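You operate a simulated robot arm through the tools that you are given. There is no shell and no other tool. Be economical: measure what you need, move in short steps, check, and stop when the job is done.

You run a simulated two-armed robot. Do the job below in one go: nothing can be reset, and whatever is moved stays where it is left.

TASK
Pick up the brown parts carton labelled "Rollers" from the grey table top with one hand, pass it to the other hand and put it on the green shelf of the tall rack. Set down upright: brown parts carton.
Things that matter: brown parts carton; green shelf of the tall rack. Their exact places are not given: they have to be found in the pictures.

Only the result counts: the job must be done as asked and must still hold three seconds after the hand-in. Knocking over, shifting, dropping, spilling or breaking anything else fails it.

THE ROBOT
Two 7-joint arms with three-finger grippers on one trunk, on a base that drives. Base frame: it is fixed to the floor where the robot stands at the start and does not move with it; the origin is under the middle of the robot, x ahead of it, y to its left, z up. Units: m, rad, N and s.
The left shoulder is at the start at [0.03, 0.124, 1.008], the right one opposite. With the tool pointing down near the work surface each hand reaches from about 0.1 to 0.78 m from the robot's upright axis, wherever it stands, measured 20 degrees to its own side. Places, roughly: green shelf of the tall rack [0.6, -1.5, 0.9]. Payload 2.2 kg a hand.
Tool frame (each hand has its own): the origin (TCP) lies between the finger pads and is the grasp point; the fingertips stand 0.028 m ahead of it; z points along the fingers, y is the line along which they close. Largest opening 0.102 m; the body of the gripper starts 0.071 m behind the TCP.
Orientation is that of the tool frame in the base frame, as a unit quaternion [w, x, y, z]. With the fingers straight down and closing along the base's y, the tool's x points along the base's -x, its y along +y and its z along -z.

THE INTERFACE
- The arms move only by the tool nudge_tool. It takes "left_moves", "right_moves" or both (then of equal length, played together; a hand with none holds still); each is a list of rows, each a list of 7 numbers: the closure in counts, from 0 (fully open) to 255 (shut), then the shift along the tool's x, y, z in units of 40 mm (1.0 is 40 mm), then the turn, a rotation vector about the tool's x, y, z in units of 6 degrees (1.0 is 6 degrees). In form: [[jaw, dx, dy, dz, rx, ry, rz], ...]. A call has 1 to 10 rows; each row shifts and turns the commanded pose from where the row before left it, along the tool's axes as they then stand. A call with a number of a shift or a turn outside -1 to 1 is refused whole. Each row takes 0.2 s and may step no farther than 0.05 m and 0.15 rad from the row before; otherwise, or with a gripper value out of range, the whole call is refused. Where a pose cannot be reached the arm comes as near as it can. A force on the tool above 40 N (or 10 N above the force at the start of the call, whichever is more), or a blocked arm, ends the call early, and 0.2 s more pass. The fingers move at their own pace and stop on an object; they squeeze with about 26 N. The grip force told is the motor's: it shows also when the fingers shut on nothing. Time passes only in rows, and 0.2 s behind the last, so rows that do not move let the fingers close. The reply holds the time, the measured pose of the TCP, the force on the tool along the base axes, the opening and the grip force, in the units named above and with some noise, with the torque about the TCP (base axes, N m) and any sound that the robot's microphone picked up.
- Cameras (640 x 400 px; columns grow to the right, rows downward): "scene" is now at [0.0365, -0.0225, 1.7122]; the picture's right is [-0.33, -0.95, 0.00], its down [-0.81, 0.28, -0.52] and it looks along [0.49, -0.17, -0.85] (base axes); focal length 294 px, centre (320, 200). "left" rides on the left gripper at [0.072, 0.038, -0.086] in its tool frame; the picture's right is [-0.46, 0.89, 0.00], its down [-0.60, -0.32, -0.73] and it looks along [-0.65, -0.34, 0.68] (tool axes); focal length 256 px, centre (320, 200). "right" rides on the right gripper at [0.069, 0.044, -0.086] in its tool frame; the picture's right is [-0.53, 0.85, 0.00], its down [-0.58, -0.36, -0.73] and it looks along [-0.62, -0.39, 0.68] (tool axes); focal length 256 px, centre (320, 200).
- snapshot(camera): a new picture of that camera. It takes no simulated time.
- raise_lower(by): slides the trunk up (or, below 0, down) by that many m; the arms and the scene camera ride with it, the base frame stays. It gives what a move gives, with no picture.
- base_move(legs): drives the robot by 1 to 6 legs, each [ahead, left, turn to the left] in m, m and rad, along the robot's own axes; the way and the turn of a leg run together, so that a leg with both is an arc; at most 1.5 m and 3.142 rad a leg. The arms and the cameras ride along, it lands a little off, and it stops where it bumps. It gives what a move gives.
- pan_tilt(pan, tilt): turns the head with the scene camera to pan (to the left, within 2.496 rad either way) and tilt (down, from -0.506 to 1.204), counted from straight ahead of the robot. It gives what a move gives.
- probe_pixels(camera, pixels): for up to 12 pixels [column, row] of the newest picture of that camera ("zoom" is the newest enlarged one), the place [x, y, z] in the base frame of the surface seen there, good to about 0.002 m. It takes no simulated time.
- zoom(camera, box): a new picture of the part [left, top, right, bottom] of that camera's present view, enlarged. It takes no simulated time.
- sign_off(): hands the job in; it is judged then, once.

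Keep the steps short. Do not move on a guess: measure, check each grasp and each placing, and mend mistakes. In all there are 80 turns and 78 pictures (those below and enlarged ones count). Leave the grippers open and the arms clear of the work at the hand-in unless told otherwise, and finish with a single line.

The tools are called after "Emit:" by a JSON object that holds its "api" and its "payload". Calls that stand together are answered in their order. nudge_tool: Moves the arms, as the interface text tells. Its arguments: {"type":"object","properties":{"left_moves":{"type":"array","items":{"type":"array","items":{"type":"number"}}},"right_moves":{"type":"array","items":{"type":"array","items":{"type":"number"}}}},"required":[]} The other tools are called the same way: raise_lower (by) slides the trunk up or down; base_move (legs) drives the base; pan_tilt (pan, tilt) turns the head that bears the scene camera; snapshot (camera) takes a picture; probe_pixels (camera, pixels) gives the place of the surface under pixels of a picture; zoom (camera, box) takes an enlarged picture of a part of a camera's view; sign_off () hands the job in.

At the start:

```text
time_s: 0.0
left_position: [0.601, 0.1894, 1.0844]
left_tool_rot: [0.001, 0.0, 1.0, 0.0]
left_contact_force: [-0.3, -0.5, 0.7]
left_torque: [0.0, 0.03, -0.02]
left_width: 0.1022
left_grip_force: 0.0
right_position: [0.3746, -0.1829, 1.0346]
right_tool_rot: [0.0, 0.0, 1.0, 0.0]
right_contact_force: [0.1, -0.1, 0.4]
right_torque: [0.01, 0.02, -0.01]
right_width: 0.102
right_grip_force: 0.1
trunk travel left (down, up): [-0.25, 0.29]
robot x, y, heading: [-0.0005, 0.0013, -0.004]
head pan, tilt: [-0.333, 1.025]
```

scene: 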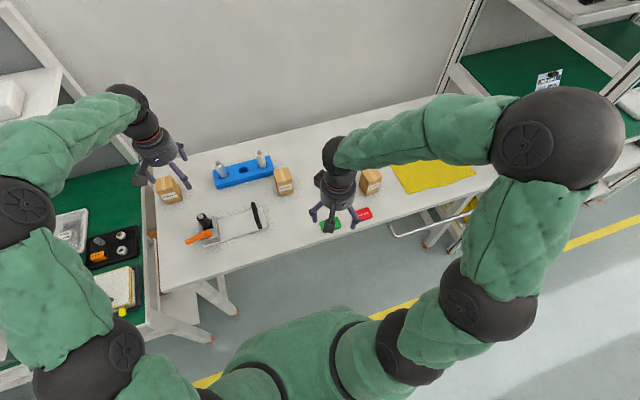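
right: 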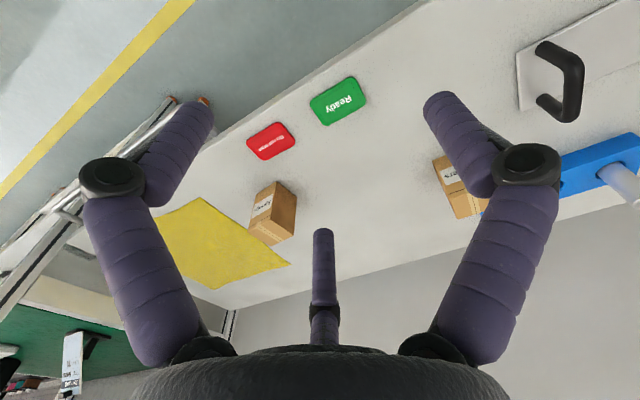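
left: 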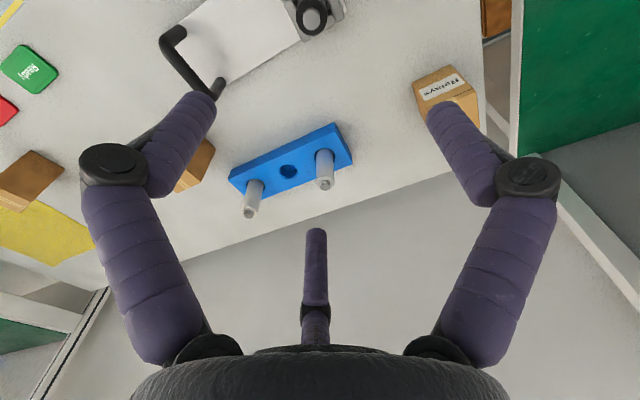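

Three cartons are on the table at about (168,190), (283,181) and (370,182). I'll zoom in on each to read the labels.

Emit:
{"api": "zoom", "payload": {"camera": "scene", "box": [140, 140, 300, 240]}}

Emit:
{"api": "zoom", "payload": {"camera": "scene", "box": [260, 140, 420, 240]}}

Emit:
{"api": "zoom", "payload": {"camera": "left", "box": [390, 50, 500, 120]}}

Emit:
{"api": "zoom", "payload": {"camera": "right", "box": [230, 170, 310, 250]}}

```text
4.00 times, centred on (220, 190) of scene
```

zoom: 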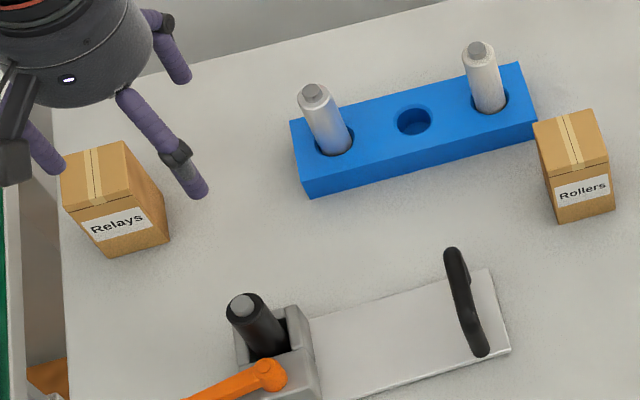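

```text
4.00 times, centred on (340, 190) of scene
```

zoom: 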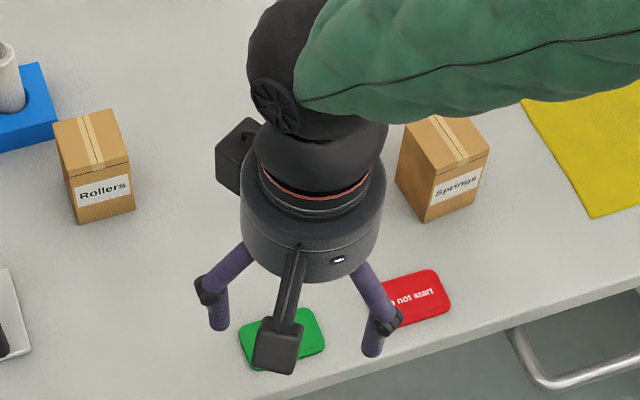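

```text
5.71 times, centred on (445, 85) of left
```

zoom: 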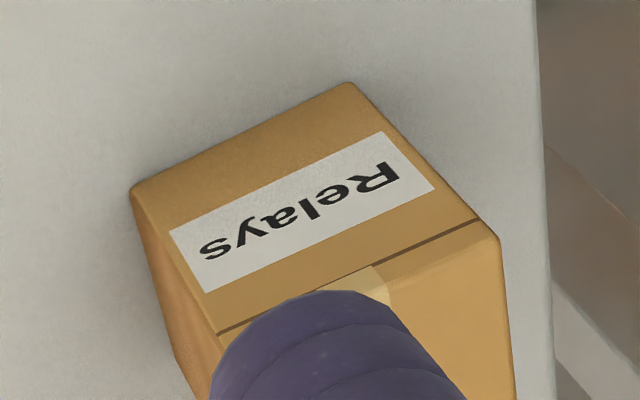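

```text
5.00 times, centred on (270, 210) of right
```

zoom: 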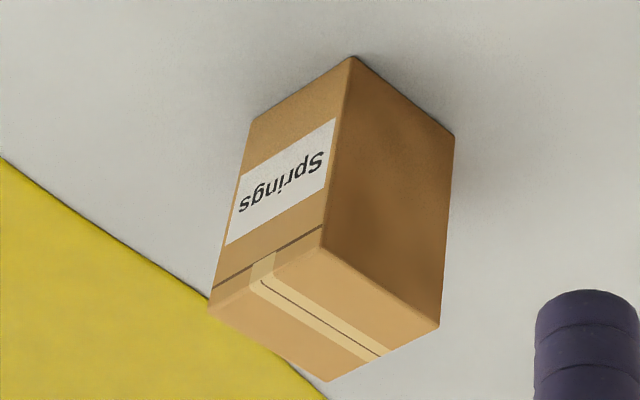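

The middle carton is "Rollers". I'll zoom on it and measure its corners, then find the rack.

Emit:
{"api": "zoom", "payload": {"camera": "scene", "box": [260, 155, 308, 203]}}

```text
8.33 times, centred on (284, 179) of scene
```

zoom: 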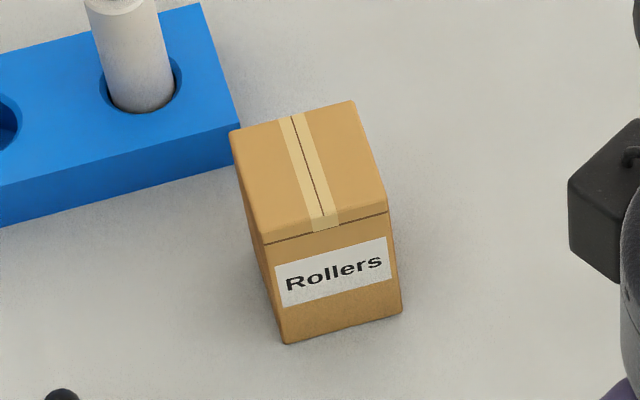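

Emit:
{"api": "probe_pixels", "payload": {"camera": "zoom", "pixels": [[236, 136], [351, 105], [383, 207], [264, 236], [286, 338], [398, 308], [233, 122], [203, 8], [450, 300], [310, 170], [150, 100], [225, 160]]}}

Emit:
{"api": "pan_tilt", "payload": {"pan": -1.2, "tilt": 0.6}}

Emit:
{"api": "snapshot", "payload": {"camera": "scene"}}

```text
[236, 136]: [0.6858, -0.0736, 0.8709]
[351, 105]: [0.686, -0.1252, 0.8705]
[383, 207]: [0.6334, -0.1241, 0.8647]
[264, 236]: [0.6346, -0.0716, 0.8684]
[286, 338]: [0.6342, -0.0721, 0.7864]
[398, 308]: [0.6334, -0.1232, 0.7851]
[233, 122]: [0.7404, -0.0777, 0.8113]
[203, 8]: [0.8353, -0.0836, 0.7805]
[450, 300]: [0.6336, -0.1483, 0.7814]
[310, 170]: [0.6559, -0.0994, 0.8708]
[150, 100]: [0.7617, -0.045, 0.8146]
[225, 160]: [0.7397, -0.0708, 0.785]
```

```text
time_s: 1.2
left_position: [0.6003, 0.1903, 1.0823]
left_tool_rot: [0.0, 0.0, 1.0, 0.001]
left_contact_force: [0.9, -0.3, -0.2]
left_torque: [0.01, 0.03, 0.02]
left_width: 0.1021
left_grip_force: 0.0
right_position: [0.3757, -0.184, 1.0331]
right_tool_rot: [0.0, 0.0, 1.0, 0.0]
right_contact_force: [0.0, -1.2, 0.3]
right_torque: [-0.02, 0.01, 0.01]
right_width: 0.102
right_grip_force: 0.0
trunk travel left (down, up): [-0.25, 0.29]
robot x, y, heading: [-0.0009, 0.001, 0.001]
head pan, tilt: [-1.201, 0.6]
```

```text
69 pictures are left
```

scene: 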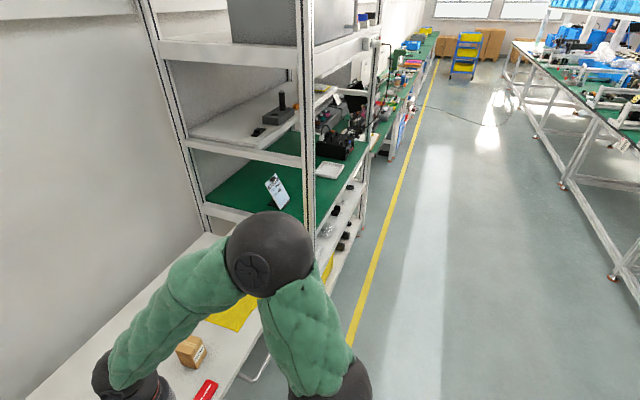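

The carton is 52 × 52 mm, centred at (0.660, -0.098), z from 0.782 to 0.869. The rack's green shelf is around (270,180). I'll measure the shelf, posts and obstacles.

Emit:
{"api": "zoom", "payload": {"camera": "scene", "box": [180, 60, 390, 260]}}

```text
2.00 times, centred on (285, 160) of scene
```

zoom: 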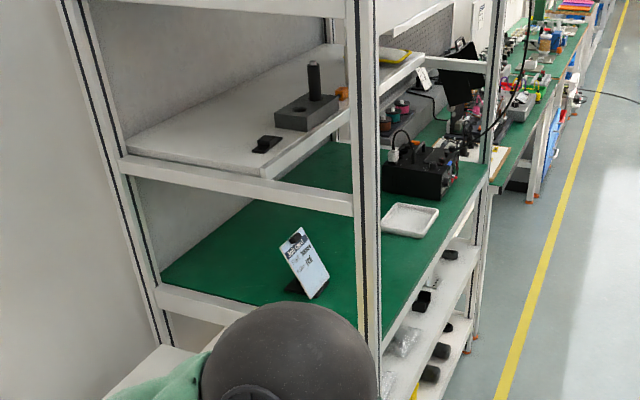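

Emit:
{"api": "probe_pixels", "payload": {"camera": "zoom", "pixels": [[200, 270], [320, 200], [345, 240], [395, 330], [450, 240], [410, 220], [300, 288], [420, 185], [268, 172], [420, 60], [368, 335], [487, 170]]}}

Emit:
{"api": "probe_pixels", "payload": {"camera": "scene", "pixels": [[293, 215], [303, 150], [359, 150], [335, 95], [200, 210], [290, 130], [340, 40], [315, 75], [345, 185], [236, 150]]}}

```text
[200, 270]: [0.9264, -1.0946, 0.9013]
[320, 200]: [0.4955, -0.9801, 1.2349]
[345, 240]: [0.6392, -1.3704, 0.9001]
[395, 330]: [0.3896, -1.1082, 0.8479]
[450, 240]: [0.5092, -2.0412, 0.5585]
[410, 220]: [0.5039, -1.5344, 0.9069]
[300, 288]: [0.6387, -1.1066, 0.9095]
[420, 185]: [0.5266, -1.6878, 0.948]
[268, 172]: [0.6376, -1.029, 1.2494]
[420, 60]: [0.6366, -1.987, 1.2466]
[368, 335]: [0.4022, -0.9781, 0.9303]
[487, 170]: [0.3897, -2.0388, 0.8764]
```

```text
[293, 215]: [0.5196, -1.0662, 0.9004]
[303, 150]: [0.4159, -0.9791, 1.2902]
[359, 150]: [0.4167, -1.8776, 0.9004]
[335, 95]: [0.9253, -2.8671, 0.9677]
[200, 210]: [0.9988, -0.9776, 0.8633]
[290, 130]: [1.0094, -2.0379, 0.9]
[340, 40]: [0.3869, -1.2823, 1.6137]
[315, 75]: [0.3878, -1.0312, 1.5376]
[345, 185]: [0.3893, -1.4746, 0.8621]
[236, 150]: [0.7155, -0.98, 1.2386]
```

The green shelf is at z = 0.900, with its front edge at x ≈ 0.39. It is free around y = -1.2 to -1.45, with a label stand at y = -1.1 and a tray at y = -1.53. The plan:
- The left hand picks from above.
- The right hand takes it from the front, pitched 30° down, and places it.

I'll move the left hand over the carton now, staying high.

Emit:
{"api": "nudge_tool", "payload": {"left_moves": [[0, -0.19, -0.9, 0, 0, 0, 0], [0, -0.19, -0.9, 0, 0, 0, 0], [0, -0.19, -0.9, 0, 0, 0, 0], [0, -0.19, -0.9, 0, 0, 0, 0], [0, -0.19, -0.9, 0, 0, 0, 0], [0, -0.19, -0.9, 0, 0, 0, 0], [0, -0.19, -0.9, 0, 0, 0, 0], [0, -0.19, -0.9, 0, 0, 0, 0]]}}

Emit:
{"api": "nudge_tool", "payload": {"left_moves": [[0, 0, 0, 0, 0, 0, 1], [0, 0, 0, 0, 0, 0, 1], [0, 0, 0, 0, 0, 0, 1], [0, 0, 0, 0, 0, 0, 1], [0, 0, 0, 0, 0, 0, 1], [0, 0, 0, 0, 0, 0, 1], [0, 0, 0, 0, 0, 0, 1], [0, 0, 0, 0, 0, 0, 1]]}}

Emit:
{"api": "pan_tilt", "payload": {"pan": -0.2, "tilt": 0.9}}

Emit:
{"api": "snapshot", "payload": {"camera": "scene"}}

```text
time_s: 3.0
left_position: [0.6574, -0.0965, 1.0812]
left_tool_rot: [0.0, 0.0, 1.0, 0.0]
left_contact_force: [-0.4, -0.1, -0.2]
left_torque: [-0.02, 0.01, 0.02]
left_width: 0.1018
left_grip_force: 0.0
right_position: [0.3766, -0.1844, 1.034]
right_tool_rot: [0.001, 0.001, 1.0, 0.001]
right_contact_force: [0.3, -0.7, -0.2]
right_torque: [0.0, -0.01, 0.01]
right_width: 0.102
right_grip_force: 0.1
trunk travel left (down, up): [-0.25, 0.29]
robot x, y, heading: [-0.0025, -0.0019, -0.002]
head pan, tilt: [-1.201, 0.6]
```

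```text
time_s: 4.8
left_position: [0.661, -0.0978, 1.0822]
left_tool_rot: [0.001, 0.408, 0.913, 0.0]
left_contact_force: [-0.1, -0.1, 0.6]
left_torque: [-0.01, -0.03, 0.03]
left_width: 0.1019
left_grip_force: 0.1
right_position: [0.3752, -0.1846, 1.0353]
right_tool_rot: [-0.001, 0.0, 1.0, 0.001]
right_contact_force: [0.0, 0.3, 0.0]
right_torque: [0.0, -0.01, -0.02]
right_width: 0.1019
right_grip_force: 0.0
trunk travel left (down, up): [-0.25, 0.29]
robot x, y, heading: [-0.0005, 0.0006, 0.001]
head pan, tilt: [-1.201, 0.6]
```

```text
time_s: 6.0
left_position: [0.6613, -0.0986, 1.0816]
left_tool_rot: [0.001, 0.407, 0.913, 0.0]
left_contact_force: [0.1, -0.2, 0.2]
left_torque: [0.0, -0.01, -0.01]
left_width: 0.1018
left_grip_force: 0.2
right_position: [0.3758, -0.1841, 1.0357]
right_tool_rot: [0.0, 0.0, 1.0, 0.001]
right_contact_force: [0.2, -0.7, 0.0]
right_torque: [-0.01, 0.01, 0.0]
right_width: 0.1021
right_grip_force: 0.0
trunk travel left (down, up): [-0.25, 0.29]
robot x, y, heading: [0.0014, 0.003, 0.001]
head pan, tilt: [-0.201, 0.901]
```

```text
67 pictures are left
```

scene: 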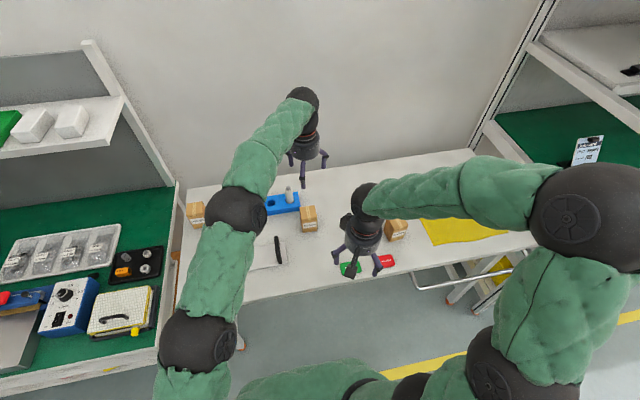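

The turn is going the right way. I'll finish the last 42° of it, then descend in part.

Emit:
{"api": "nudge_tool", "payload": {"left_moves": [[0, 0, 0, 0, 0, 0, 1], [0, 0, 0, 0, 0, 0, 1], [0, 0, 0, 0, 0, 0, 1], [0, 0, 0, 0, 0, 0, 1], [0, 0, 0, 0, 0, 0, 1], [0, 0, 0, 0, 0, 0, 1], [0, 0, 0, 0, 0, 0, 1]]}}

Emit:
{"api": "nudge_tool", "payload": {"left_moves": [[0, 0, 0, 0.9, 0, 0, 0], [0, 0, 0, 0.9, 0, 0, 0], [0, 0, 0, 0.9, 0, 0, 0], [0, 0, 0, 0.9, 0, 0, 0], [0, 0, 0, 0, 0, 0, 0]]}}

Emit:
{"api": "snapshot", "payload": {"camera": "left"}}

Emit:
{"api": "zoom", "payload": {"camera": "scene", "box": [240, 130, 400, 260]}}

```text
time_s: 7.7
left_position: [0.6605, -0.0992, 1.0821]
left_tool_rot: [-0.001, 0.707, 0.707, 0.0]
left_contact_force: [0.3, -1.0, 0.1]
left_torque: [-0.01, -0.02, 0.02]
left_width: 0.102
left_grip_force: 0.0
right_position: [0.3756, -0.1831, 1.0336]
right_tool_rot: [-0.001, 0.0, 1.0, 0.001]
right_contact_force: [-0.5, 0.0, 0.1]
right_torque: [0.01, 0.01, 0.0]
right_width: 0.1019
right_grip_force: 0.1
trunk travel left (down, up): [-0.25, 0.29]
robot x, y, heading: [-0.0, 0.0042, -0.003]
head pan, tilt: [-0.201, 0.901]
```

```text
time_s: 8.8
left_position: [0.6599, -0.0978, 0.9429]
left_tool_rot: [0.0, 0.707, 0.707, 0.0]
left_contact_force: [0.0, 0.1, 0.1]
left_torque: [-0.02, -0.02, 0.02]
left_width: 0.1019
left_grip_force: 0.1
right_position: [0.3748, -0.1826, 1.0355]
right_tool_rot: [0.0, 0.0, 1.0, -0.001]
right_contact_force: [0.5, 0.7, -0.3]
right_torque: [0.01, -0.02, -0.01]
right_width: 0.1018
right_grip_force: 0.0
trunk travel left (down, up): [-0.25, 0.29]
robot x, y, heading: [-0.0006, 0.0051, -0.004]
head pan, tilt: [-0.201, 0.901]
```

```text
66 pictures are left
```

left: 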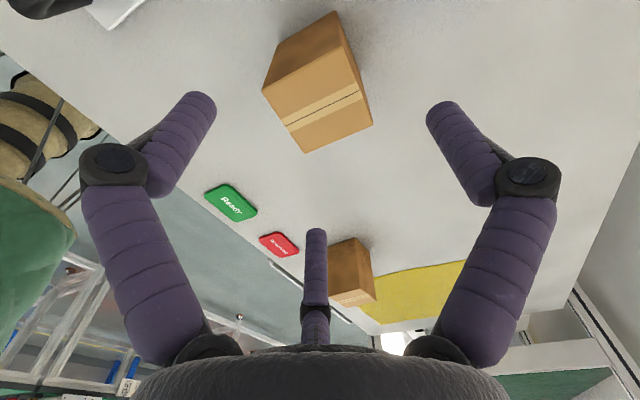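

```text
3.08 times, centred on (320, 195) of scene
```

zoom: 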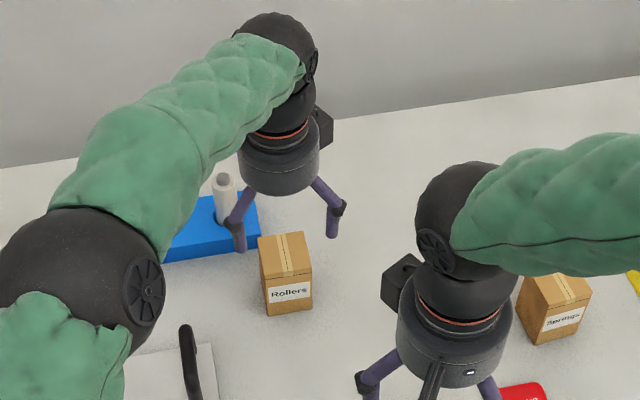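

The visible spread of the fingers needs checking, so I'll measure the fingertips.

Emit:
{"api": "probe_pixels", "payload": {"camera": "left", "pixels": [[200, 105], [440, 115], [316, 240], [316, 325], [160, 250], [480, 260], [500, 170], [320, 90], [110, 165]]}}

Emit:
{"api": "probe_pixels", "payload": {"camera": "zoom", "pixels": [[237, 240], [333, 230], [325, 125], [290, 280], [285, 170], [338, 208], [180, 355]]}}

```text
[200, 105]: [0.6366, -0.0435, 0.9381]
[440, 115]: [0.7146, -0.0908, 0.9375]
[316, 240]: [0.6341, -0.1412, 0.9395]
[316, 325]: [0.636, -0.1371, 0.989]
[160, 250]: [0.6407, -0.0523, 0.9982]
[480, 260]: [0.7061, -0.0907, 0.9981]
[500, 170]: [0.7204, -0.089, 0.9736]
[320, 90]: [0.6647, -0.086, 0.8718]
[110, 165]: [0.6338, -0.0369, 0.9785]
```

```text
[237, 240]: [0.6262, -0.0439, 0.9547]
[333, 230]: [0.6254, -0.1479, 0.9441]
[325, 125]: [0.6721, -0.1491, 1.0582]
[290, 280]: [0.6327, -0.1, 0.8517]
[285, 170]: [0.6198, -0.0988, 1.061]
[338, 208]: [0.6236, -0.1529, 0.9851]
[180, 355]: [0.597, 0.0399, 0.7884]
```

The picture shows three prongs on the hand, at (0.637,-0.043), (0.715,-0.091) and (0.634,-0.141), while the text describes two fingers. I'll close the left hand in free air here to see how it really moves.

Emit:
{"api": "nudge_tool", "payload": {"left_moves": [[130, 0, 0, 0, 0, 0, 0], [130, 0, 0, 0, 0, 0, 0], [130, 0, 0, 0, 0, 0, 0], [130, 0, 0, 0, 0, 0, 0]]}}

Emit:
{"api": "snapshot", "payload": {"camera": "left"}}

Emit:
{"api": "probe_pixels", "payload": {"camera": "left", "pixels": [[200, 105], [440, 115], [316, 240], [250, 115], [390, 120], [316, 200], [230, 110], [410, 120]]}}

```text
time_s: 9.8
left_position: [0.66, -0.0986, 0.9421]
left_tool_rot: [0.0, 0.707, 0.707, 0.0]
left_contact_force: [-0.1, -0.6, 0.2]
left_torque: [0.0, -0.02, 0.0]
left_width: 0.0497
left_grip_force: 0.3
right_position: [0.3743, -0.183, 1.0354]
right_tool_rot: [0.0, -0.001, 1.0, 0.001]
right_contact_force: [1.2, -0.1, -0.3]
right_torque: [0.0, 0.01, -0.01]
right_width: 0.1017
right_grip_force: 0.0
trunk travel left (down, up): [-0.25, 0.29]
robot x, y, heading: [0.0002, 0.0034, 0.002]
head pan, tilt: [-0.201, 0.901]
```

```text
64 pictures are left
```

left: 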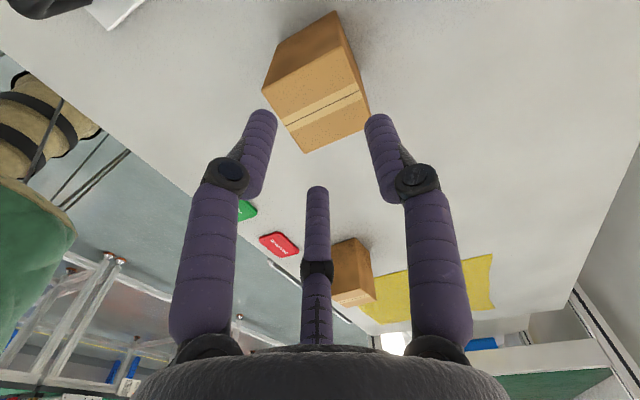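

```text
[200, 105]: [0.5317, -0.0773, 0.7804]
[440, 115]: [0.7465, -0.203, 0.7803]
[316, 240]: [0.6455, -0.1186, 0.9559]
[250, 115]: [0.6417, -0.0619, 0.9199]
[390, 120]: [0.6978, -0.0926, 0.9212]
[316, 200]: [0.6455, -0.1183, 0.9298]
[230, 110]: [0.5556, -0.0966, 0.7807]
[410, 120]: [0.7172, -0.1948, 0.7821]
```

The hand really has three prongs that close radially. With the carton centred, all three still clear it, so I'll open, descend to z ≈ 0.852 and look again before closing.

Emit:
{"api": "nudge_tool", "payload": {"left_moves": [[0, 0, 0, 0, 0, 0, 0], [0, 0, 0, 0, 0, 0, 0], [0, 0, 0, 0, 0, 0, 0], [0, 0, 0, 0.75, 0, 0, 0], [0, 0, 0, 0.75, 0, 0, 0], [0, 0, 0, 0.75, 0, 0, 0], [0, 0, 0, 0, 0, 0, 0]]}}

Emit:
{"api": "snapshot", "payload": {"camera": "left"}}

Emit:
{"api": "zoom", "payload": {"camera": "scene", "box": [240, 130, 400, 260]}}

```text
time_s: 11.4
left_position: [0.6596, -0.0961, 0.8511]
left_tool_rot: [0.0, 0.707, 0.708, 0.001]
left_contact_force: [-0.5, 0.0, -0.2]
left_torque: [0.01, -0.02, 0.01]
left_width: 0.1023
left_grip_force: 0.1
right_position: [0.3758, -0.1839, 1.0348]
right_tool_rot: [0.001, 0.0, 1.0, 0.0]
right_contact_force: [-0.4, 0.1, 0.0]
right_torque: [0.0, -0.01, 0.01]
right_width: 0.102
right_grip_force: 0.1
trunk travel left (down, up): [-0.25, 0.29]
robot x, y, heading: [-0.0046, -0.0017, 0.007]
head pan, tilt: [-0.201, 0.901]
```

```text
63 pictures are left
```

left: 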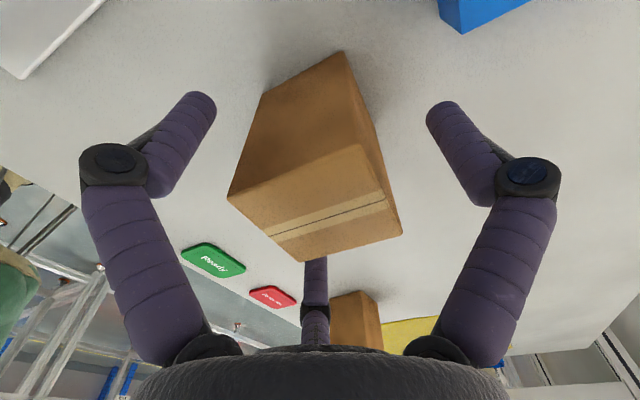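

```text
3.08 times, centred on (320, 195) of scene
```

zoom: 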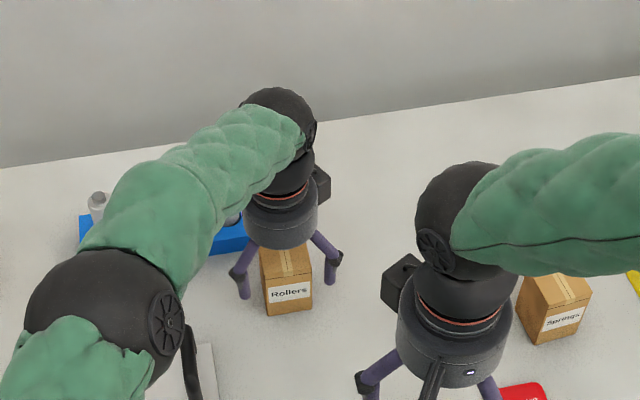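

All clear. I'll use a shallower grip (TCP about 10 mm below the carton top) to leave the lower half free for the other hand, and then close.

Emit:
{"api": "nudge_tool", "payload": {"left_moves": [[0, -0.04, 0, -0.2, 0, 0, 0], [0, 0, 0, 0, 0, 0, 0], [120, 0, 0, 0, 0, 0, 0], [150, 0, 0, 0, 0, 0, 0], [255, 0, 0, 0, 0, 0, 0], [255, 0, 0, 0, 0, 0, 0]]}}

Emit:
{"api": "snapshot", "payload": {"camera": "left"}}

Emit:
{"api": "zoom", "payload": {"camera": "scene", "box": [270, 170, 350, 240]}}

```text
time_s: 12.8
left_position: [0.6615, -0.0979, 0.8585]
left_tool_rot: [0.0, 0.707, 0.707, 0.0]
left_contact_force: [-0.7, -1.1, 4.5]
left_torque: [-0.06, 0.17, 0.07]
left_width: 0.0656
left_grip_force: 25.7
right_position: [0.3751, -0.1845, 1.0339]
right_tool_rot: [0.0, 0.0, 1.0, 0.001]
right_contact_force: [0.3, -0.2, 0.5]
right_torque: [-0.01, -0.02, -0.01]
right_width: 0.1022
right_grip_force: 0.1
trunk travel left (down, up): [-0.25, 0.29]
robot x, y, heading: [-0.0021, 0.0008, -0.0]
head pan, tilt: [-0.201, 0.901]
```

```text
61 pictures are left
```

left: 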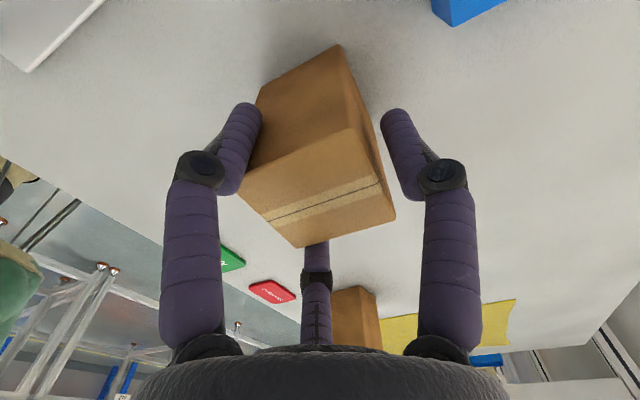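

```text
5.71 times, centred on (310, 205) of scene
```

zoom: 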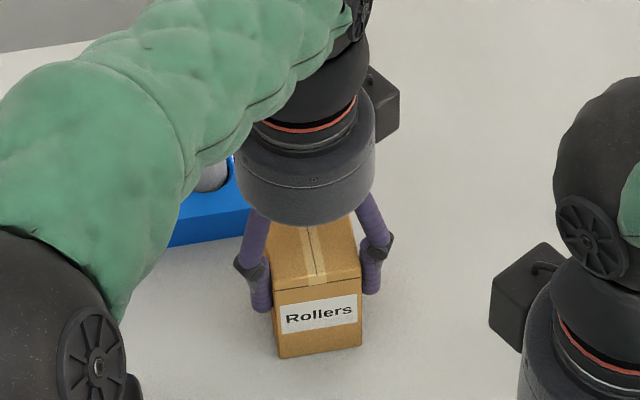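

The grip is firm: width 0.0656 m and 25.7 N, with the prongs on the ±y faces. I'll lift a little and check for tilt or slip.

Emit:
{"api": "nudge_tool", "payload": {"left_moves": [[255, 0, 0, -0.3, 0, 0, 0], [255, 0, 0, -0.3, 0, 0, 0], [255, 0, 0, -0.4, 0, 0, 0], [255, 0, 0, 0, 0, 0, 0]]}}

Emit:
{"api": "zoom", "payload": {"camera": "scene", "box": [270, 150, 350, 220]}}

Emit:
{"api": "snapshot", "payload": {"camera": "left"}}

```text
time_s: 13.8
left_position: [0.6631, -0.1, 0.8957]
left_tool_rot: [0.0, 0.707, 0.707, 0.0]
left_contact_force: [-0.3, -0.3, -2.1]
left_torque: [-0.03, 0.05, 0.0]
left_width: 0.0655
left_grip_force: 25.7
right_position: [0.3754, -0.1843, 1.0332]
right_tool_rot: [0.0, -0.001, 1.0, 0.001]
right_contact_force: [0.4, -0.1, -0.7]
right_torque: [0.0, 0.02, -0.01]
right_width: 0.1018
right_grip_force: 0.1
trunk travel left (down, up): [-0.25, 0.29]
robot x, y, heading: [0.0026, -0.004, 0.0]
head pan, tilt: [-0.201, 0.901]
```

```text
5.71 times, centred on (310, 185) of scene
```

zoom: 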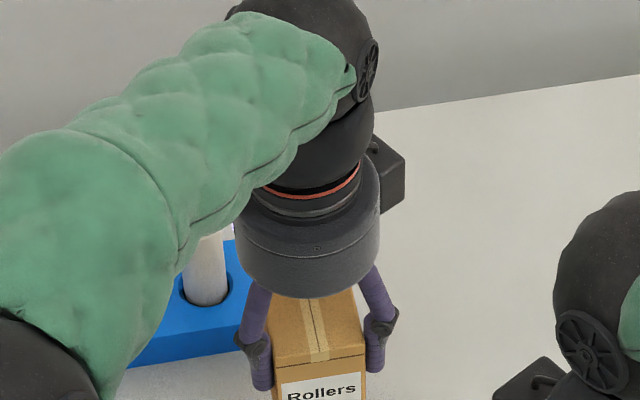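

```text
58 pictures are left
```

left: 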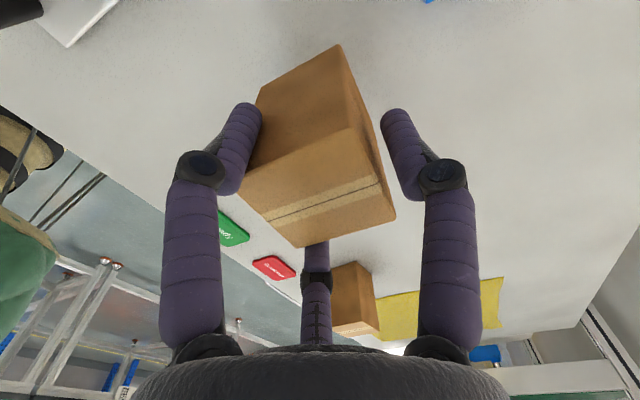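

The carton is held and level, weighing about 0.2 kg. The handover needs a little more free height below the prongs, so I'll set it back down and regrip about 10 mm higher.

Emit:
{"api": "nudge_tool", "payload": {"left_moves": [[255, 0, 0, 0.4, 0, 0, 0], [255, 0, 0, 0.3, 0, 0, 0], [255, 0, 0, 0.28, 0, 0, 0], [255, 0, 0, 0, 0, 0, 0], [100, 0, 0, 0, 0, 0, 0], [40, 0, 0, 0, 0, 0, 0], [40, 0, 0, -0.27, 0, 0, 0], [40, 0, 0, 0, 0, 0, 0]]}}

Emit:
{"api": "snapshot", "payload": {"camera": "left"}}

Emit:
{"api": "zoom", "payload": {"camera": "scene", "box": [270, 160, 350, 230]}}

Emit:
{"api": "probe_pixels", "payload": {"camera": "left", "pixels": [[242, 187], [360, 130], [393, 215], [338, 50], [320, 190], [300, 240]]}}

```text
time_s: 15.7
left_position: [0.6609, -0.0979, 0.8687]
left_tool_rot: [-0.001, 0.707, 0.708, 0.0]
left_contact_force: [-0.1, 0.6, 0.0]
left_torque: [-0.03, -0.02, 0.01]
left_width: 0.086
left_grip_force: 0.0
right_position: [0.375, -0.1831, 1.0336]
right_tool_rot: [0.001, 0.0, 1.0, 0.001]
right_contact_force: [0.8, -0.1, 0.6]
right_torque: [0.0, -0.02, 0.03]
right_width: 0.1022
right_grip_force: 0.0
trunk travel left (down, up): [-0.25, 0.29]
robot x, y, heading: [-0.0005, 0.0014, 0.0]
head pan, tilt: [-0.201, 0.901]
```

```text
57 pictures are left
```

left: 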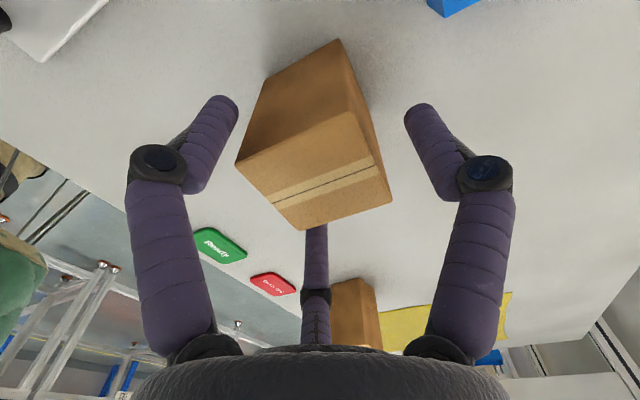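

```text
5.71 times, centred on (310, 195) of scene
```

zoom: 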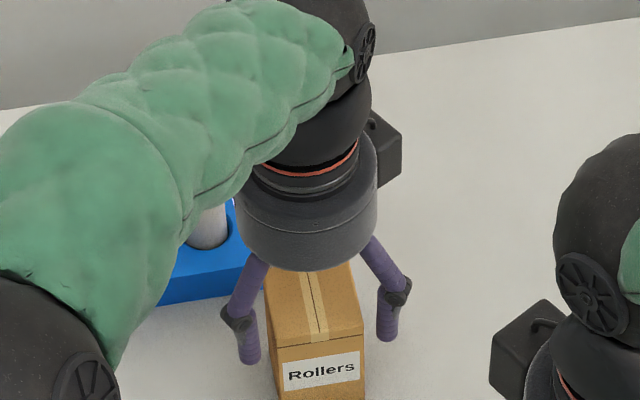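

```text
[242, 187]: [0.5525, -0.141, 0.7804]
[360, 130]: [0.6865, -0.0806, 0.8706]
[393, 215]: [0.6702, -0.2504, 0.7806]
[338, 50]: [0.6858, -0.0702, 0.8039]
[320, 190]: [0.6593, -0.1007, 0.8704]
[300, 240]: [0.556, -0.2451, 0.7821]
```

The TCP is now level with the carton top. I'll close and lift clear.

Emit:
{"api": "nudge_tool", "payload": {"left_moves": [[120, 0, 0, 0, 0, 0, 0], [255, 0, 0, 0, 0, 0, 0], [255, 0, 0, 0, 0, 0, 0], [255, 0, 0, 0, 0, 0, 0], [255, 0, 0, -0.3, 0, 0, 0], [255, 0, 0, -0.6, 0, 0, 0], [255, 0, 0, -0.8, 0, 0, 0], [255, 0, 0, -0.8, 0, 0, 0], [255, 0, 0, -0.8, 0, 0, 0], [255, 0, 0, 0, 0, 0, 0]]}}

Emit:
{"api": "snapshot", "payload": {"camera": "left"}}

Emit:
{"api": "snapshot", "payload": {"camera": "scene"}}

```text
time_s: 17.9
left_position: [0.659, -0.1017, 1.0027]
left_tool_rot: [0.0, 0.707, 0.707, 0.0]
left_contact_force: [1.2, 0.2, -1.5]
left_torque: [-0.02, 0.01, 0.02]
left_width: 0.0655
left_grip_force: 26.3
right_position: [0.3763, -0.1848, 1.0345]
right_tool_rot: [0.0, 0.0, 1.0, 0.001]
right_contact_force: [0.8, -0.5, -0.5]
right_torque: [0.02, 0.02, -0.01]
right_width: 0.102
right_grip_force: 0.1
trunk travel left (down, up): [-0.25, 0.29]
robot x, y, heading: [0.0016, 0.0017, -0.004]
head pan, tilt: [-0.201, 0.901]
```

```text
55 pictures are left
```

left: 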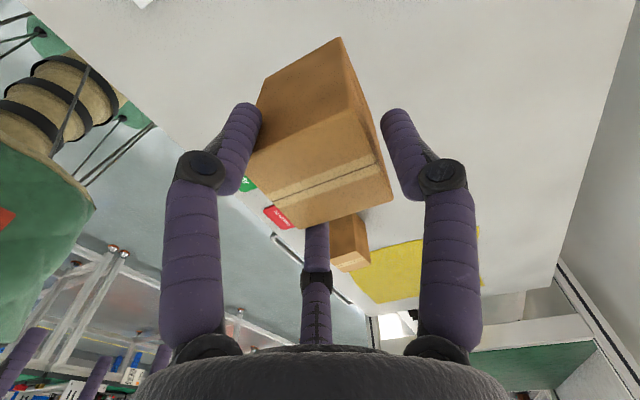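

```text
54 pictures are left
```

scene: 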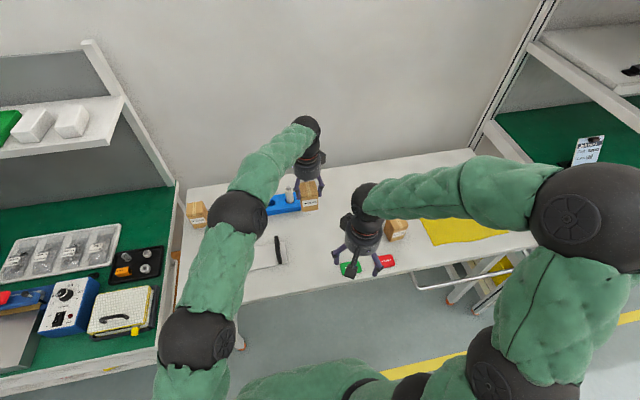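

The grip is good. Next, the left hand goes up to about z = 1.15 while the right hand moves outward and starts its turn.

Emit:
{"api": "nudge_tool", "payload": {"left_moves": [[255, 0, 0, -0.75, 0, 0, 0], [255, 0, 0, -0.75, 0, 0, 0], [255, 0, 0, -0.75, 0, 0, 0], [255, 0, 0, -0.75, 0, 0, 0], [255, 0, 0, -0.7, 0, 0, 0], [255, 0, 0, 0, 0, 0, 0], [255, 0, 0, 0, 0, 0, 0], [255, 0, 0, 0, 0, 0, 0], [255, 0, 0, 0, 0, 0, 0], [255, 0, 0, 0, 0, 0, 0]], "right_moves": [[0, -0.65, -0.41, -0.38, 0, 0, 0], [0, -0.65, -0.41, -0.38, 0, 0, 0], [0, -0.65, -0.41, -0.38, 0, 0, 0], [0, -0.65, -0.41, -0.38, 0, 0, 0], [0, 0, 0, 0, 0, 0, 1], [0, 0, 0, 0, 0, 0, 1], [0, 0, 0, 0, 0, 0, 1], [0, 0, 0, 0, 0, 0, 1], [0, 0, 0, 0, 0, 0, 1], [0, 0, 0, 0, 0, 0, 1]]}}

Emit:
{"api": "nudge_tool", "payload": {"right_moves": [[0, 0, 0, 0, 0, 0, 1], [0, 0, 0, 0, 0, 0, 1], [0, 0, 0, 0, 0, 0, 1], [0, 0, 0, 0, 0, 0, 1], [0, 0, 0, 0, 0, 0, 1], [0, 0, 0, 0, 0, 0, 1], [0, 0, 0, 0, 0, 0, 1], [0, 0, 0, 0, 0, 0, 1], [0, 0, 0, 0, 0, 0, 1], [0, 0, 0, 0, 0, 0, 0]]}}

Emit:
{"api": "snapshot", "payload": {"camera": "scene"}}

```text
time_s: 20.1
left_position: [0.659, -0.0982, 1.1469]
left_tool_rot: [0.0, 0.708, 0.707, 0.0]
left_contact_force: [0.1, -0.2, -2.0]
left_torque: [0.01, 0.03, 0.0]
left_width: 0.0656
left_grip_force: 26.7
right_position: [0.4796, -0.2482, 1.0951]
right_tool_rot: [-0.001, 0.309, 0.951, 0.0]
right_contact_force: [-1.4, -0.3, -0.5]
right_torque: [0.0, -0.01, -0.03]
right_width: 0.102
right_grip_force: 0.0
trunk travel left (down, up): [-0.25, 0.29]
robot x, y, heading: [-0.0027, 0.0005, -0.0]
head pan, tilt: [-0.201, 0.901]
```

```text
time_s: 22.2
left_position: [0.6591, -0.0982, 1.147]
left_tool_rot: [0.001, 0.707, 0.707, 0.0]
left_contact_force: [1.1, 0.7, -1.2]
left_torque: [0.0, 0.04, 0.02]
left_width: 0.0655
left_grip_force: 25.7
right_position: [0.4796, -0.2486, 1.0952]
right_tool_rot: [-0.001, 0.708, 0.706, 0.0]
right_contact_force: [0.3, -0.2, -0.4]
right_torque: [-0.02, 0.0, 0.0]
right_width: 0.102
right_grip_force: 0.1
trunk travel left (down, up): [-0.25, 0.29]
robot x, y, heading: [0.0011, -0.0035, -0.005]
head pan, tilt: [-0.201, 0.901]
```

```text
53 pictures are left
```

scene: 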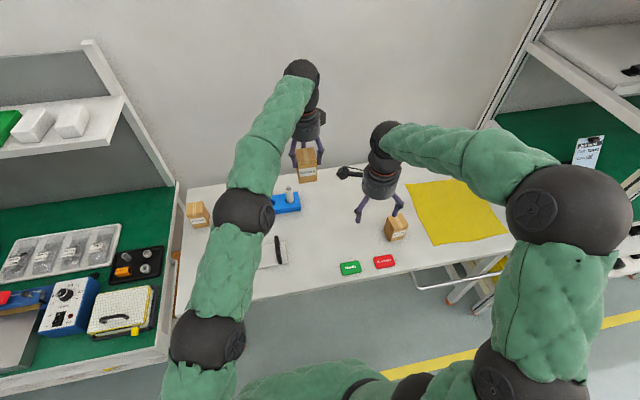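

Now I'll pitch the right hand up toward horizontal in steps.

Emit:
{"api": "nudge_tool", "payload": {"right_moves": [[0, 0, 0, 0, -1, 0, 0], [0, 0, 0, 0, -1, 0, 0], [0, 0, 0, 0, -1, 0, 0], [0, 0, 0, 0, -1, 0, 0], [0, 0, 0, 0, -1, 0, 0], [0, 0, 0, 0, -1, 0, 0], [0, 0, 0, 0, -1, 0, 0], [0, 0, 0, 0, -1, 0, 0]]}}

Emit:
{"api": "snapshot", "payload": {"camera": "scene"}}

```text
time_s: 24.1
left_position: [0.6575, -0.0997, 1.1487]
left_tool_rot: [0.0, 0.707, 0.707, 0.0]
left_contact_force: [-0.1, -0.3, -1.6]
left_torque: [0.01, -0.01, -0.01]
left_width: 0.0657
left_grip_force: 26.4
right_position: [0.4803, -0.2496, 1.0952]
right_tool_rot: [0.288, 0.646, 0.645, 0.289]
right_contact_force: [0.2, 0.1, -0.5]
right_torque: [0.0, 0.0, 0.01]
right_width: 0.102
right_grip_force: 0.1
trunk travel left (down, up): [-0.25, 0.29]
robot x, y, heading: [-0.0013, 0.0016, -0.006]
head pan, tilt: [-0.201, 0.901]
```

```text
52 pictures are left
```

scene: 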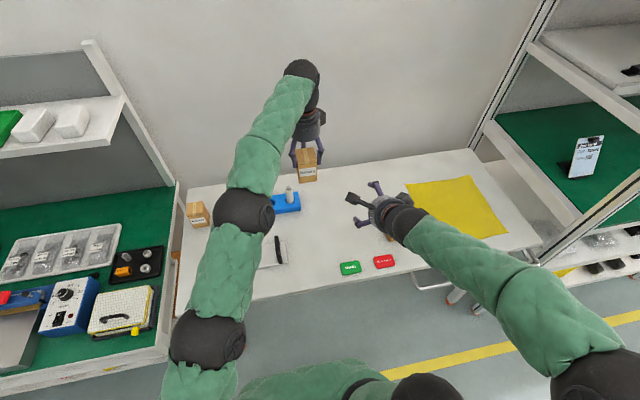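

Emit:
{"api": "nudge_tool", "payload": {"right_moves": [[0, 0, 0, 0, -1, 0, 0], [0, 0, 0, 0, -1, 0, 0], [0, 0, 0, 0, -1, 0, 0], [0, 0, 0, 0, -1, 0, 0], [0, 0, 0, 0, -1, 0, 0], [0, 0, 0, 0, -1, 0, 0], [0, 0, 0, 0, -1, 0, 0], [0, 0, 0, 0, 0, 0, 0]]}}

Emit:
{"api": "snapshot", "payload": {"camera": "scene"}}

Emit:
{"api": "snapshot", "payload": {"camera": "right"}}

```text
time_s: 25.9
left_position: [0.6593, -0.0993, 1.1477]
left_tool_rot: [0.0, 0.707, 0.707, 0.0]
left_contact_force: [0.0, 0.1, -1.2]
left_torque: [0.04, 0.02, -0.02]
left_width: 0.0655
left_grip_force: 25.9
right_position: [0.4785, -0.2385, 1.1013]
right_tool_rot: [0.464, 0.509, 0.521, 0.504]
right_contact_force: [0.1, -0.2, -0.9]
right_torque: [0.04, 0.0, 0.02]
right_width: 0.1019
right_grip_force: 0.1
right hand out of reach, approached as far as the arm can: row 2, 3, 4
trunk travel left (down, up): [-0.25, 0.29]
robot x, y, heading: [-0.0017, 0.0022, -0.002]
head pan, tilt: [-0.201, 0.901]
```

```text
51 pictures are left
```

scene: 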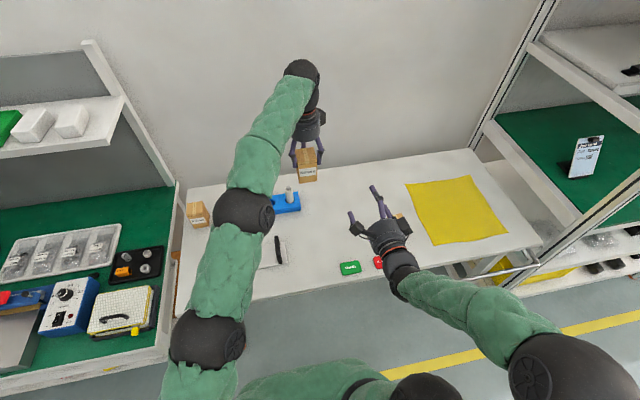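

```text
50 pictures are left
```

right: 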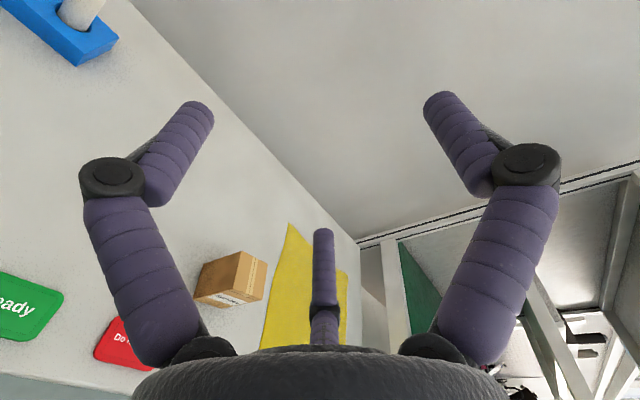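

The right hand is nearly level. I'll let it settle and measure the carton and the left forearm.

Emit:
{"api": "nudge_tool", "payload": {"right_moves": [[45, 0, 0, 0, 0, 0, 0], [45, 0, 0, 0, 0, 0, 0]]}}

Emit:
{"api": "zoom", "payload": {"camera": "scene", "box": [260, 110, 350, 200]}}

Emit:
{"api": "probe_pixels", "payload": {"camera": "scene", "pixels": [[243, 213], [262, 170], [270, 205], [285, 105], [278, 140], [350, 228], [385, 235], [225, 260], [400, 275]]}}

```text
time_s: 26.4
left_position: [0.6584, -0.0992, 1.1474]
left_tool_rot: [0.0, 0.707, 0.707, 0.001]
left_contact_force: [0.2, 0.0, -2.6]
left_torque: [0.01, -0.01, 0.0]
left_width: 0.0656
left_grip_force: 26.0
right_position: [0.4802, -0.2391, 1.1013]
right_tool_rot: [0.465, 0.509, 0.521, 0.504]
right_contact_force: [0.3, 0.0, 0.7]
right_torque: [0.04, -0.01, 0.03]
right_width: 0.084
right_grip_force: 0.2
trunk travel left (down, up): [-0.25, 0.29]
robot x, y, heading: [0.0026, -0.0008, 0.0]
head pan, tilt: [-0.201, 0.901]
```

```text
4.44 times, centred on (305, 155) of scene
```

zoom: 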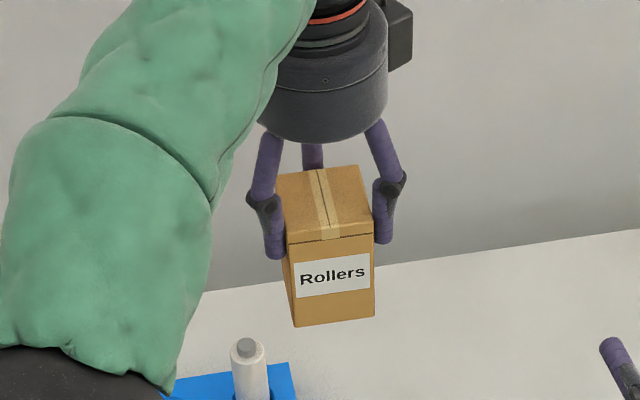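

```text
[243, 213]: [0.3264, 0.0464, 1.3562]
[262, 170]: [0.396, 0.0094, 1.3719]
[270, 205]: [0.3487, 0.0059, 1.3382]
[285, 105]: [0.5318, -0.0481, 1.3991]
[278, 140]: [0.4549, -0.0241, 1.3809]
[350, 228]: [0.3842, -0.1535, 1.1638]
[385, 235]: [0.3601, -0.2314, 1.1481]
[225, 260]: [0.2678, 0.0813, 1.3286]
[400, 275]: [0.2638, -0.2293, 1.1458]
```

The carton is upright in the left hand and the left forearm is well above (z > 1.25). I'll bring the right hand to a point in front of the carton.

Emit:
{"api": "nudge_tool", "payload": {"right_moves": [[45, 0.3, 0.09, 0.4, 0, 0, 0], [45, 0.6, 0.09, 0.4, 0, 0, 0], [45, 0.8, 0.09, 0.3, 0, 0, 0], [45, 0.8, 0.09, 0.2, 0, 0, 0], [45, 0.8, 0.09, 0.1, 0, 0, 0], [45, 0, 0, 0, 0, 0, 0]]}}

Emit:
{"api": "snapshot", "payload": {"camera": "scene"}}

Emit:
{"api": "snapshot", "payload": {"camera": "right"}}

```text
time_s: 27.9
left_position: [0.6592, -0.0993, 1.1478]
left_tool_rot: [0.0, 0.707, 0.707, -0.001]
left_contact_force: [0.0, 0.0, -1.8]
left_torque: [0.05, 0.0, 0.02]
left_width: 0.0653
left_grip_force: 25.7
right_position: [0.5294, -0.1022, 1.1219]
right_tool_rot: [0.464, 0.509, 0.521, 0.504]
right_contact_force: [-0.9, -0.6, -0.9]
right_torque: [0.03, 0.02, -0.01]
right_width: 0.0841
right_grip_force: 0.1
trunk travel left (down, up): [-0.25, 0.29]
robot x, y, heading: [-0.0002, -0.001, 0.0]
head pan, tilt: [-0.201, 0.901]
```

```text
48 pictures are left
```

scene: 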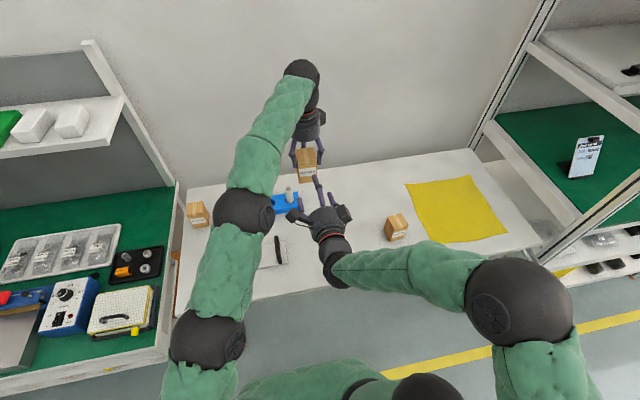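

```text
47 pictures are left
```

right: 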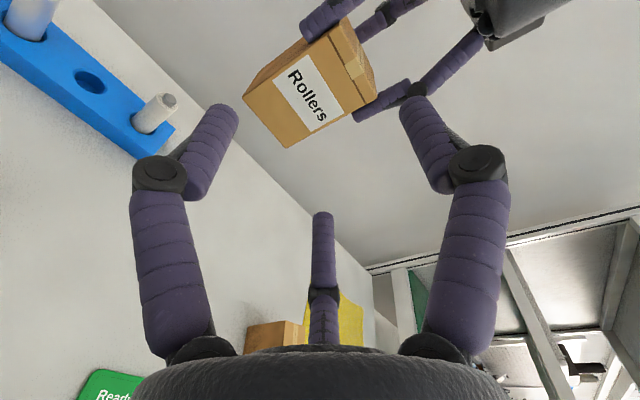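

Next I'll straighten the small orientation error and check the alignment before moving in.

Emit:
{"api": "nudge_tool", "payload": {"right_moves": [[45, 0.08, -0.12, 0.2, -0.6, -0.5, -0.25], [45, 0, 0, 0, 0, 0, 0], [45, 0, 0, 0, 0, 0, 0]]}}

Emit:
{"api": "zoom", "payload": {"camera": "scene", "box": [260, 120, 370, 260]}}

Emit:
{"api": "snapshot", "payload": {"camera": "right"}}

```text
time_s: 28.6
left_position: [0.66, -0.0989, 1.148]
left_tool_rot: [0.0, 0.708, 0.706, -0.001]
left_contact_force: [-0.2, 0.7, -1.7]
left_torque: [0.02, 0.01, 0.01]
left_width: 0.0655
left_grip_force: 26.0
right_position: [0.5364, -0.0994, 1.1156]
right_tool_rot: [0.5, 0.501, 0.499, 0.5]
right_contact_force: [0.2, -0.1, -0.1]
right_torque: [-0.04, 0.01, 0.02]
right_width: 0.0839
right_grip_force: 0.2
trunk travel left (down, up): [-0.25, 0.29]
robot x, y, heading: [0.0005, -0.0019, 0.004]
head pan, tilt: [-0.201, 0.901]
```

```text
2.86 times, centred on (315, 190) of scene
```

zoom: 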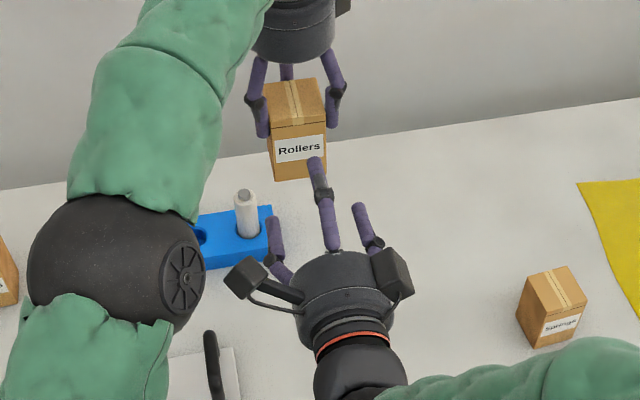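

```text
45 pictures are left
```

right: 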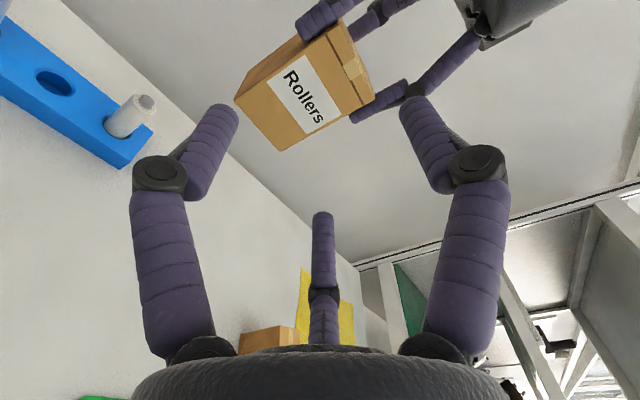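

The right hand is now exactly level. I'll measure the carton in the air.

Emit:
{"api": "probe_pixels", "payload": {"camera": "right", "pixels": [[240, 100], [286, 145], [360, 105], [335, 30], [300, 100], [345, 70], [225, 110], [408, 105]]}}

Emit:
{"api": "probe_pixels", "payload": {"camera": "zoom", "pixels": [[272, 122], [324, 116], [277, 176], [325, 175], [268, 90], [318, 82], [297, 105], [314, 165], [330, 100], [258, 100]]}}

```text
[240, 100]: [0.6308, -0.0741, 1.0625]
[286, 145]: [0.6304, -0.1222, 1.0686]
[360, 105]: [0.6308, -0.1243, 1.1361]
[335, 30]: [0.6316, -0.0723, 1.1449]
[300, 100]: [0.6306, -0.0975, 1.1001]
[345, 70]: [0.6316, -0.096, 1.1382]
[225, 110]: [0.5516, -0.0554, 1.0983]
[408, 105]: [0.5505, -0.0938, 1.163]
```

```text
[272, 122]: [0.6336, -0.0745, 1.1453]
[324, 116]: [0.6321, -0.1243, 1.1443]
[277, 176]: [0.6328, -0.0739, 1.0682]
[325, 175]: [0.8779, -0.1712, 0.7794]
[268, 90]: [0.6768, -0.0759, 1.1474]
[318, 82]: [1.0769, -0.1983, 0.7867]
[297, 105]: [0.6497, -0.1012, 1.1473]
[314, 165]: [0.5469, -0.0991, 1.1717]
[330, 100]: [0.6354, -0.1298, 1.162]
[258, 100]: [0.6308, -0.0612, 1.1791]
```

The carton is at x 0.631–0.683, y centre -0.0985, z 1.060–1.148. The top prong will pass 13 mm above the carton top and below the left palm. I'll advance half way and look.

Emit:
{"api": "nudge_tool", "payload": {"right_moves": [[45, 0.02, 0.08, 0.4, 0, 0, 0], [45, 0, 0, 0.5, 0, 0, 0], [45, 0, 0, 0.5, 0, 0, 0], [45, 0, 0, 0, 0, 0, 0]]}}

Emit:
{"api": "zoom", "payload": {"camera": "scene", "box": [260, 110, 350, 220]}}

Emit:
{"api": "snapshot", "payload": {"camera": "right"}}

```text
time_s: 29.6
left_position: [0.6596, -0.0988, 1.1475]
left_tool_rot: [0.0, 0.707, 0.708, 0.0]
left_contact_force: [0.1, 0.0, -1.1]
left_torque: [0.0, -0.01, -0.02]
left_width: 0.0654
left_grip_force: 25.7
right_position: [0.594, -0.0992, 1.1196]
right_tool_rot: [0.499, 0.502, 0.499, 0.5]
right_contact_force: [0.0, 1.1, 0.1]
right_torque: [0.0, -0.01, 0.0]
right_width: 0.0842
right_grip_force: 0.0
trunk travel left (down, up): [-0.25, 0.29]
robot x, y, heading: [0.0003, -0.0, -0.001]
head pan, tilt: [-0.201, 0.901]
```

```text
3.64 times, centred on (305, 165) of scene
```

zoom: 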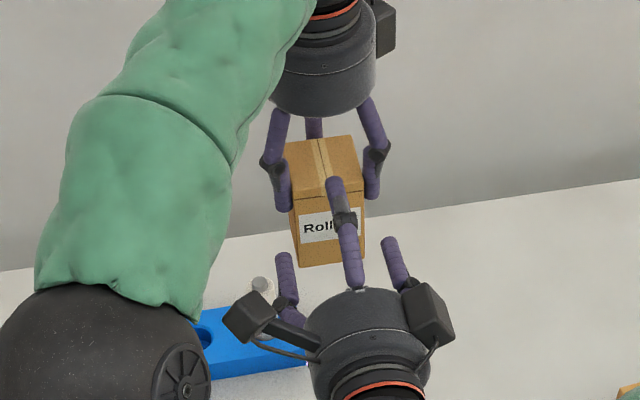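

```text
43 pictures are left
```

right: 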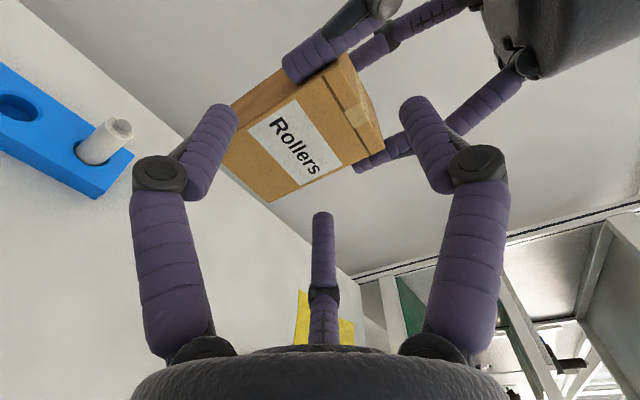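

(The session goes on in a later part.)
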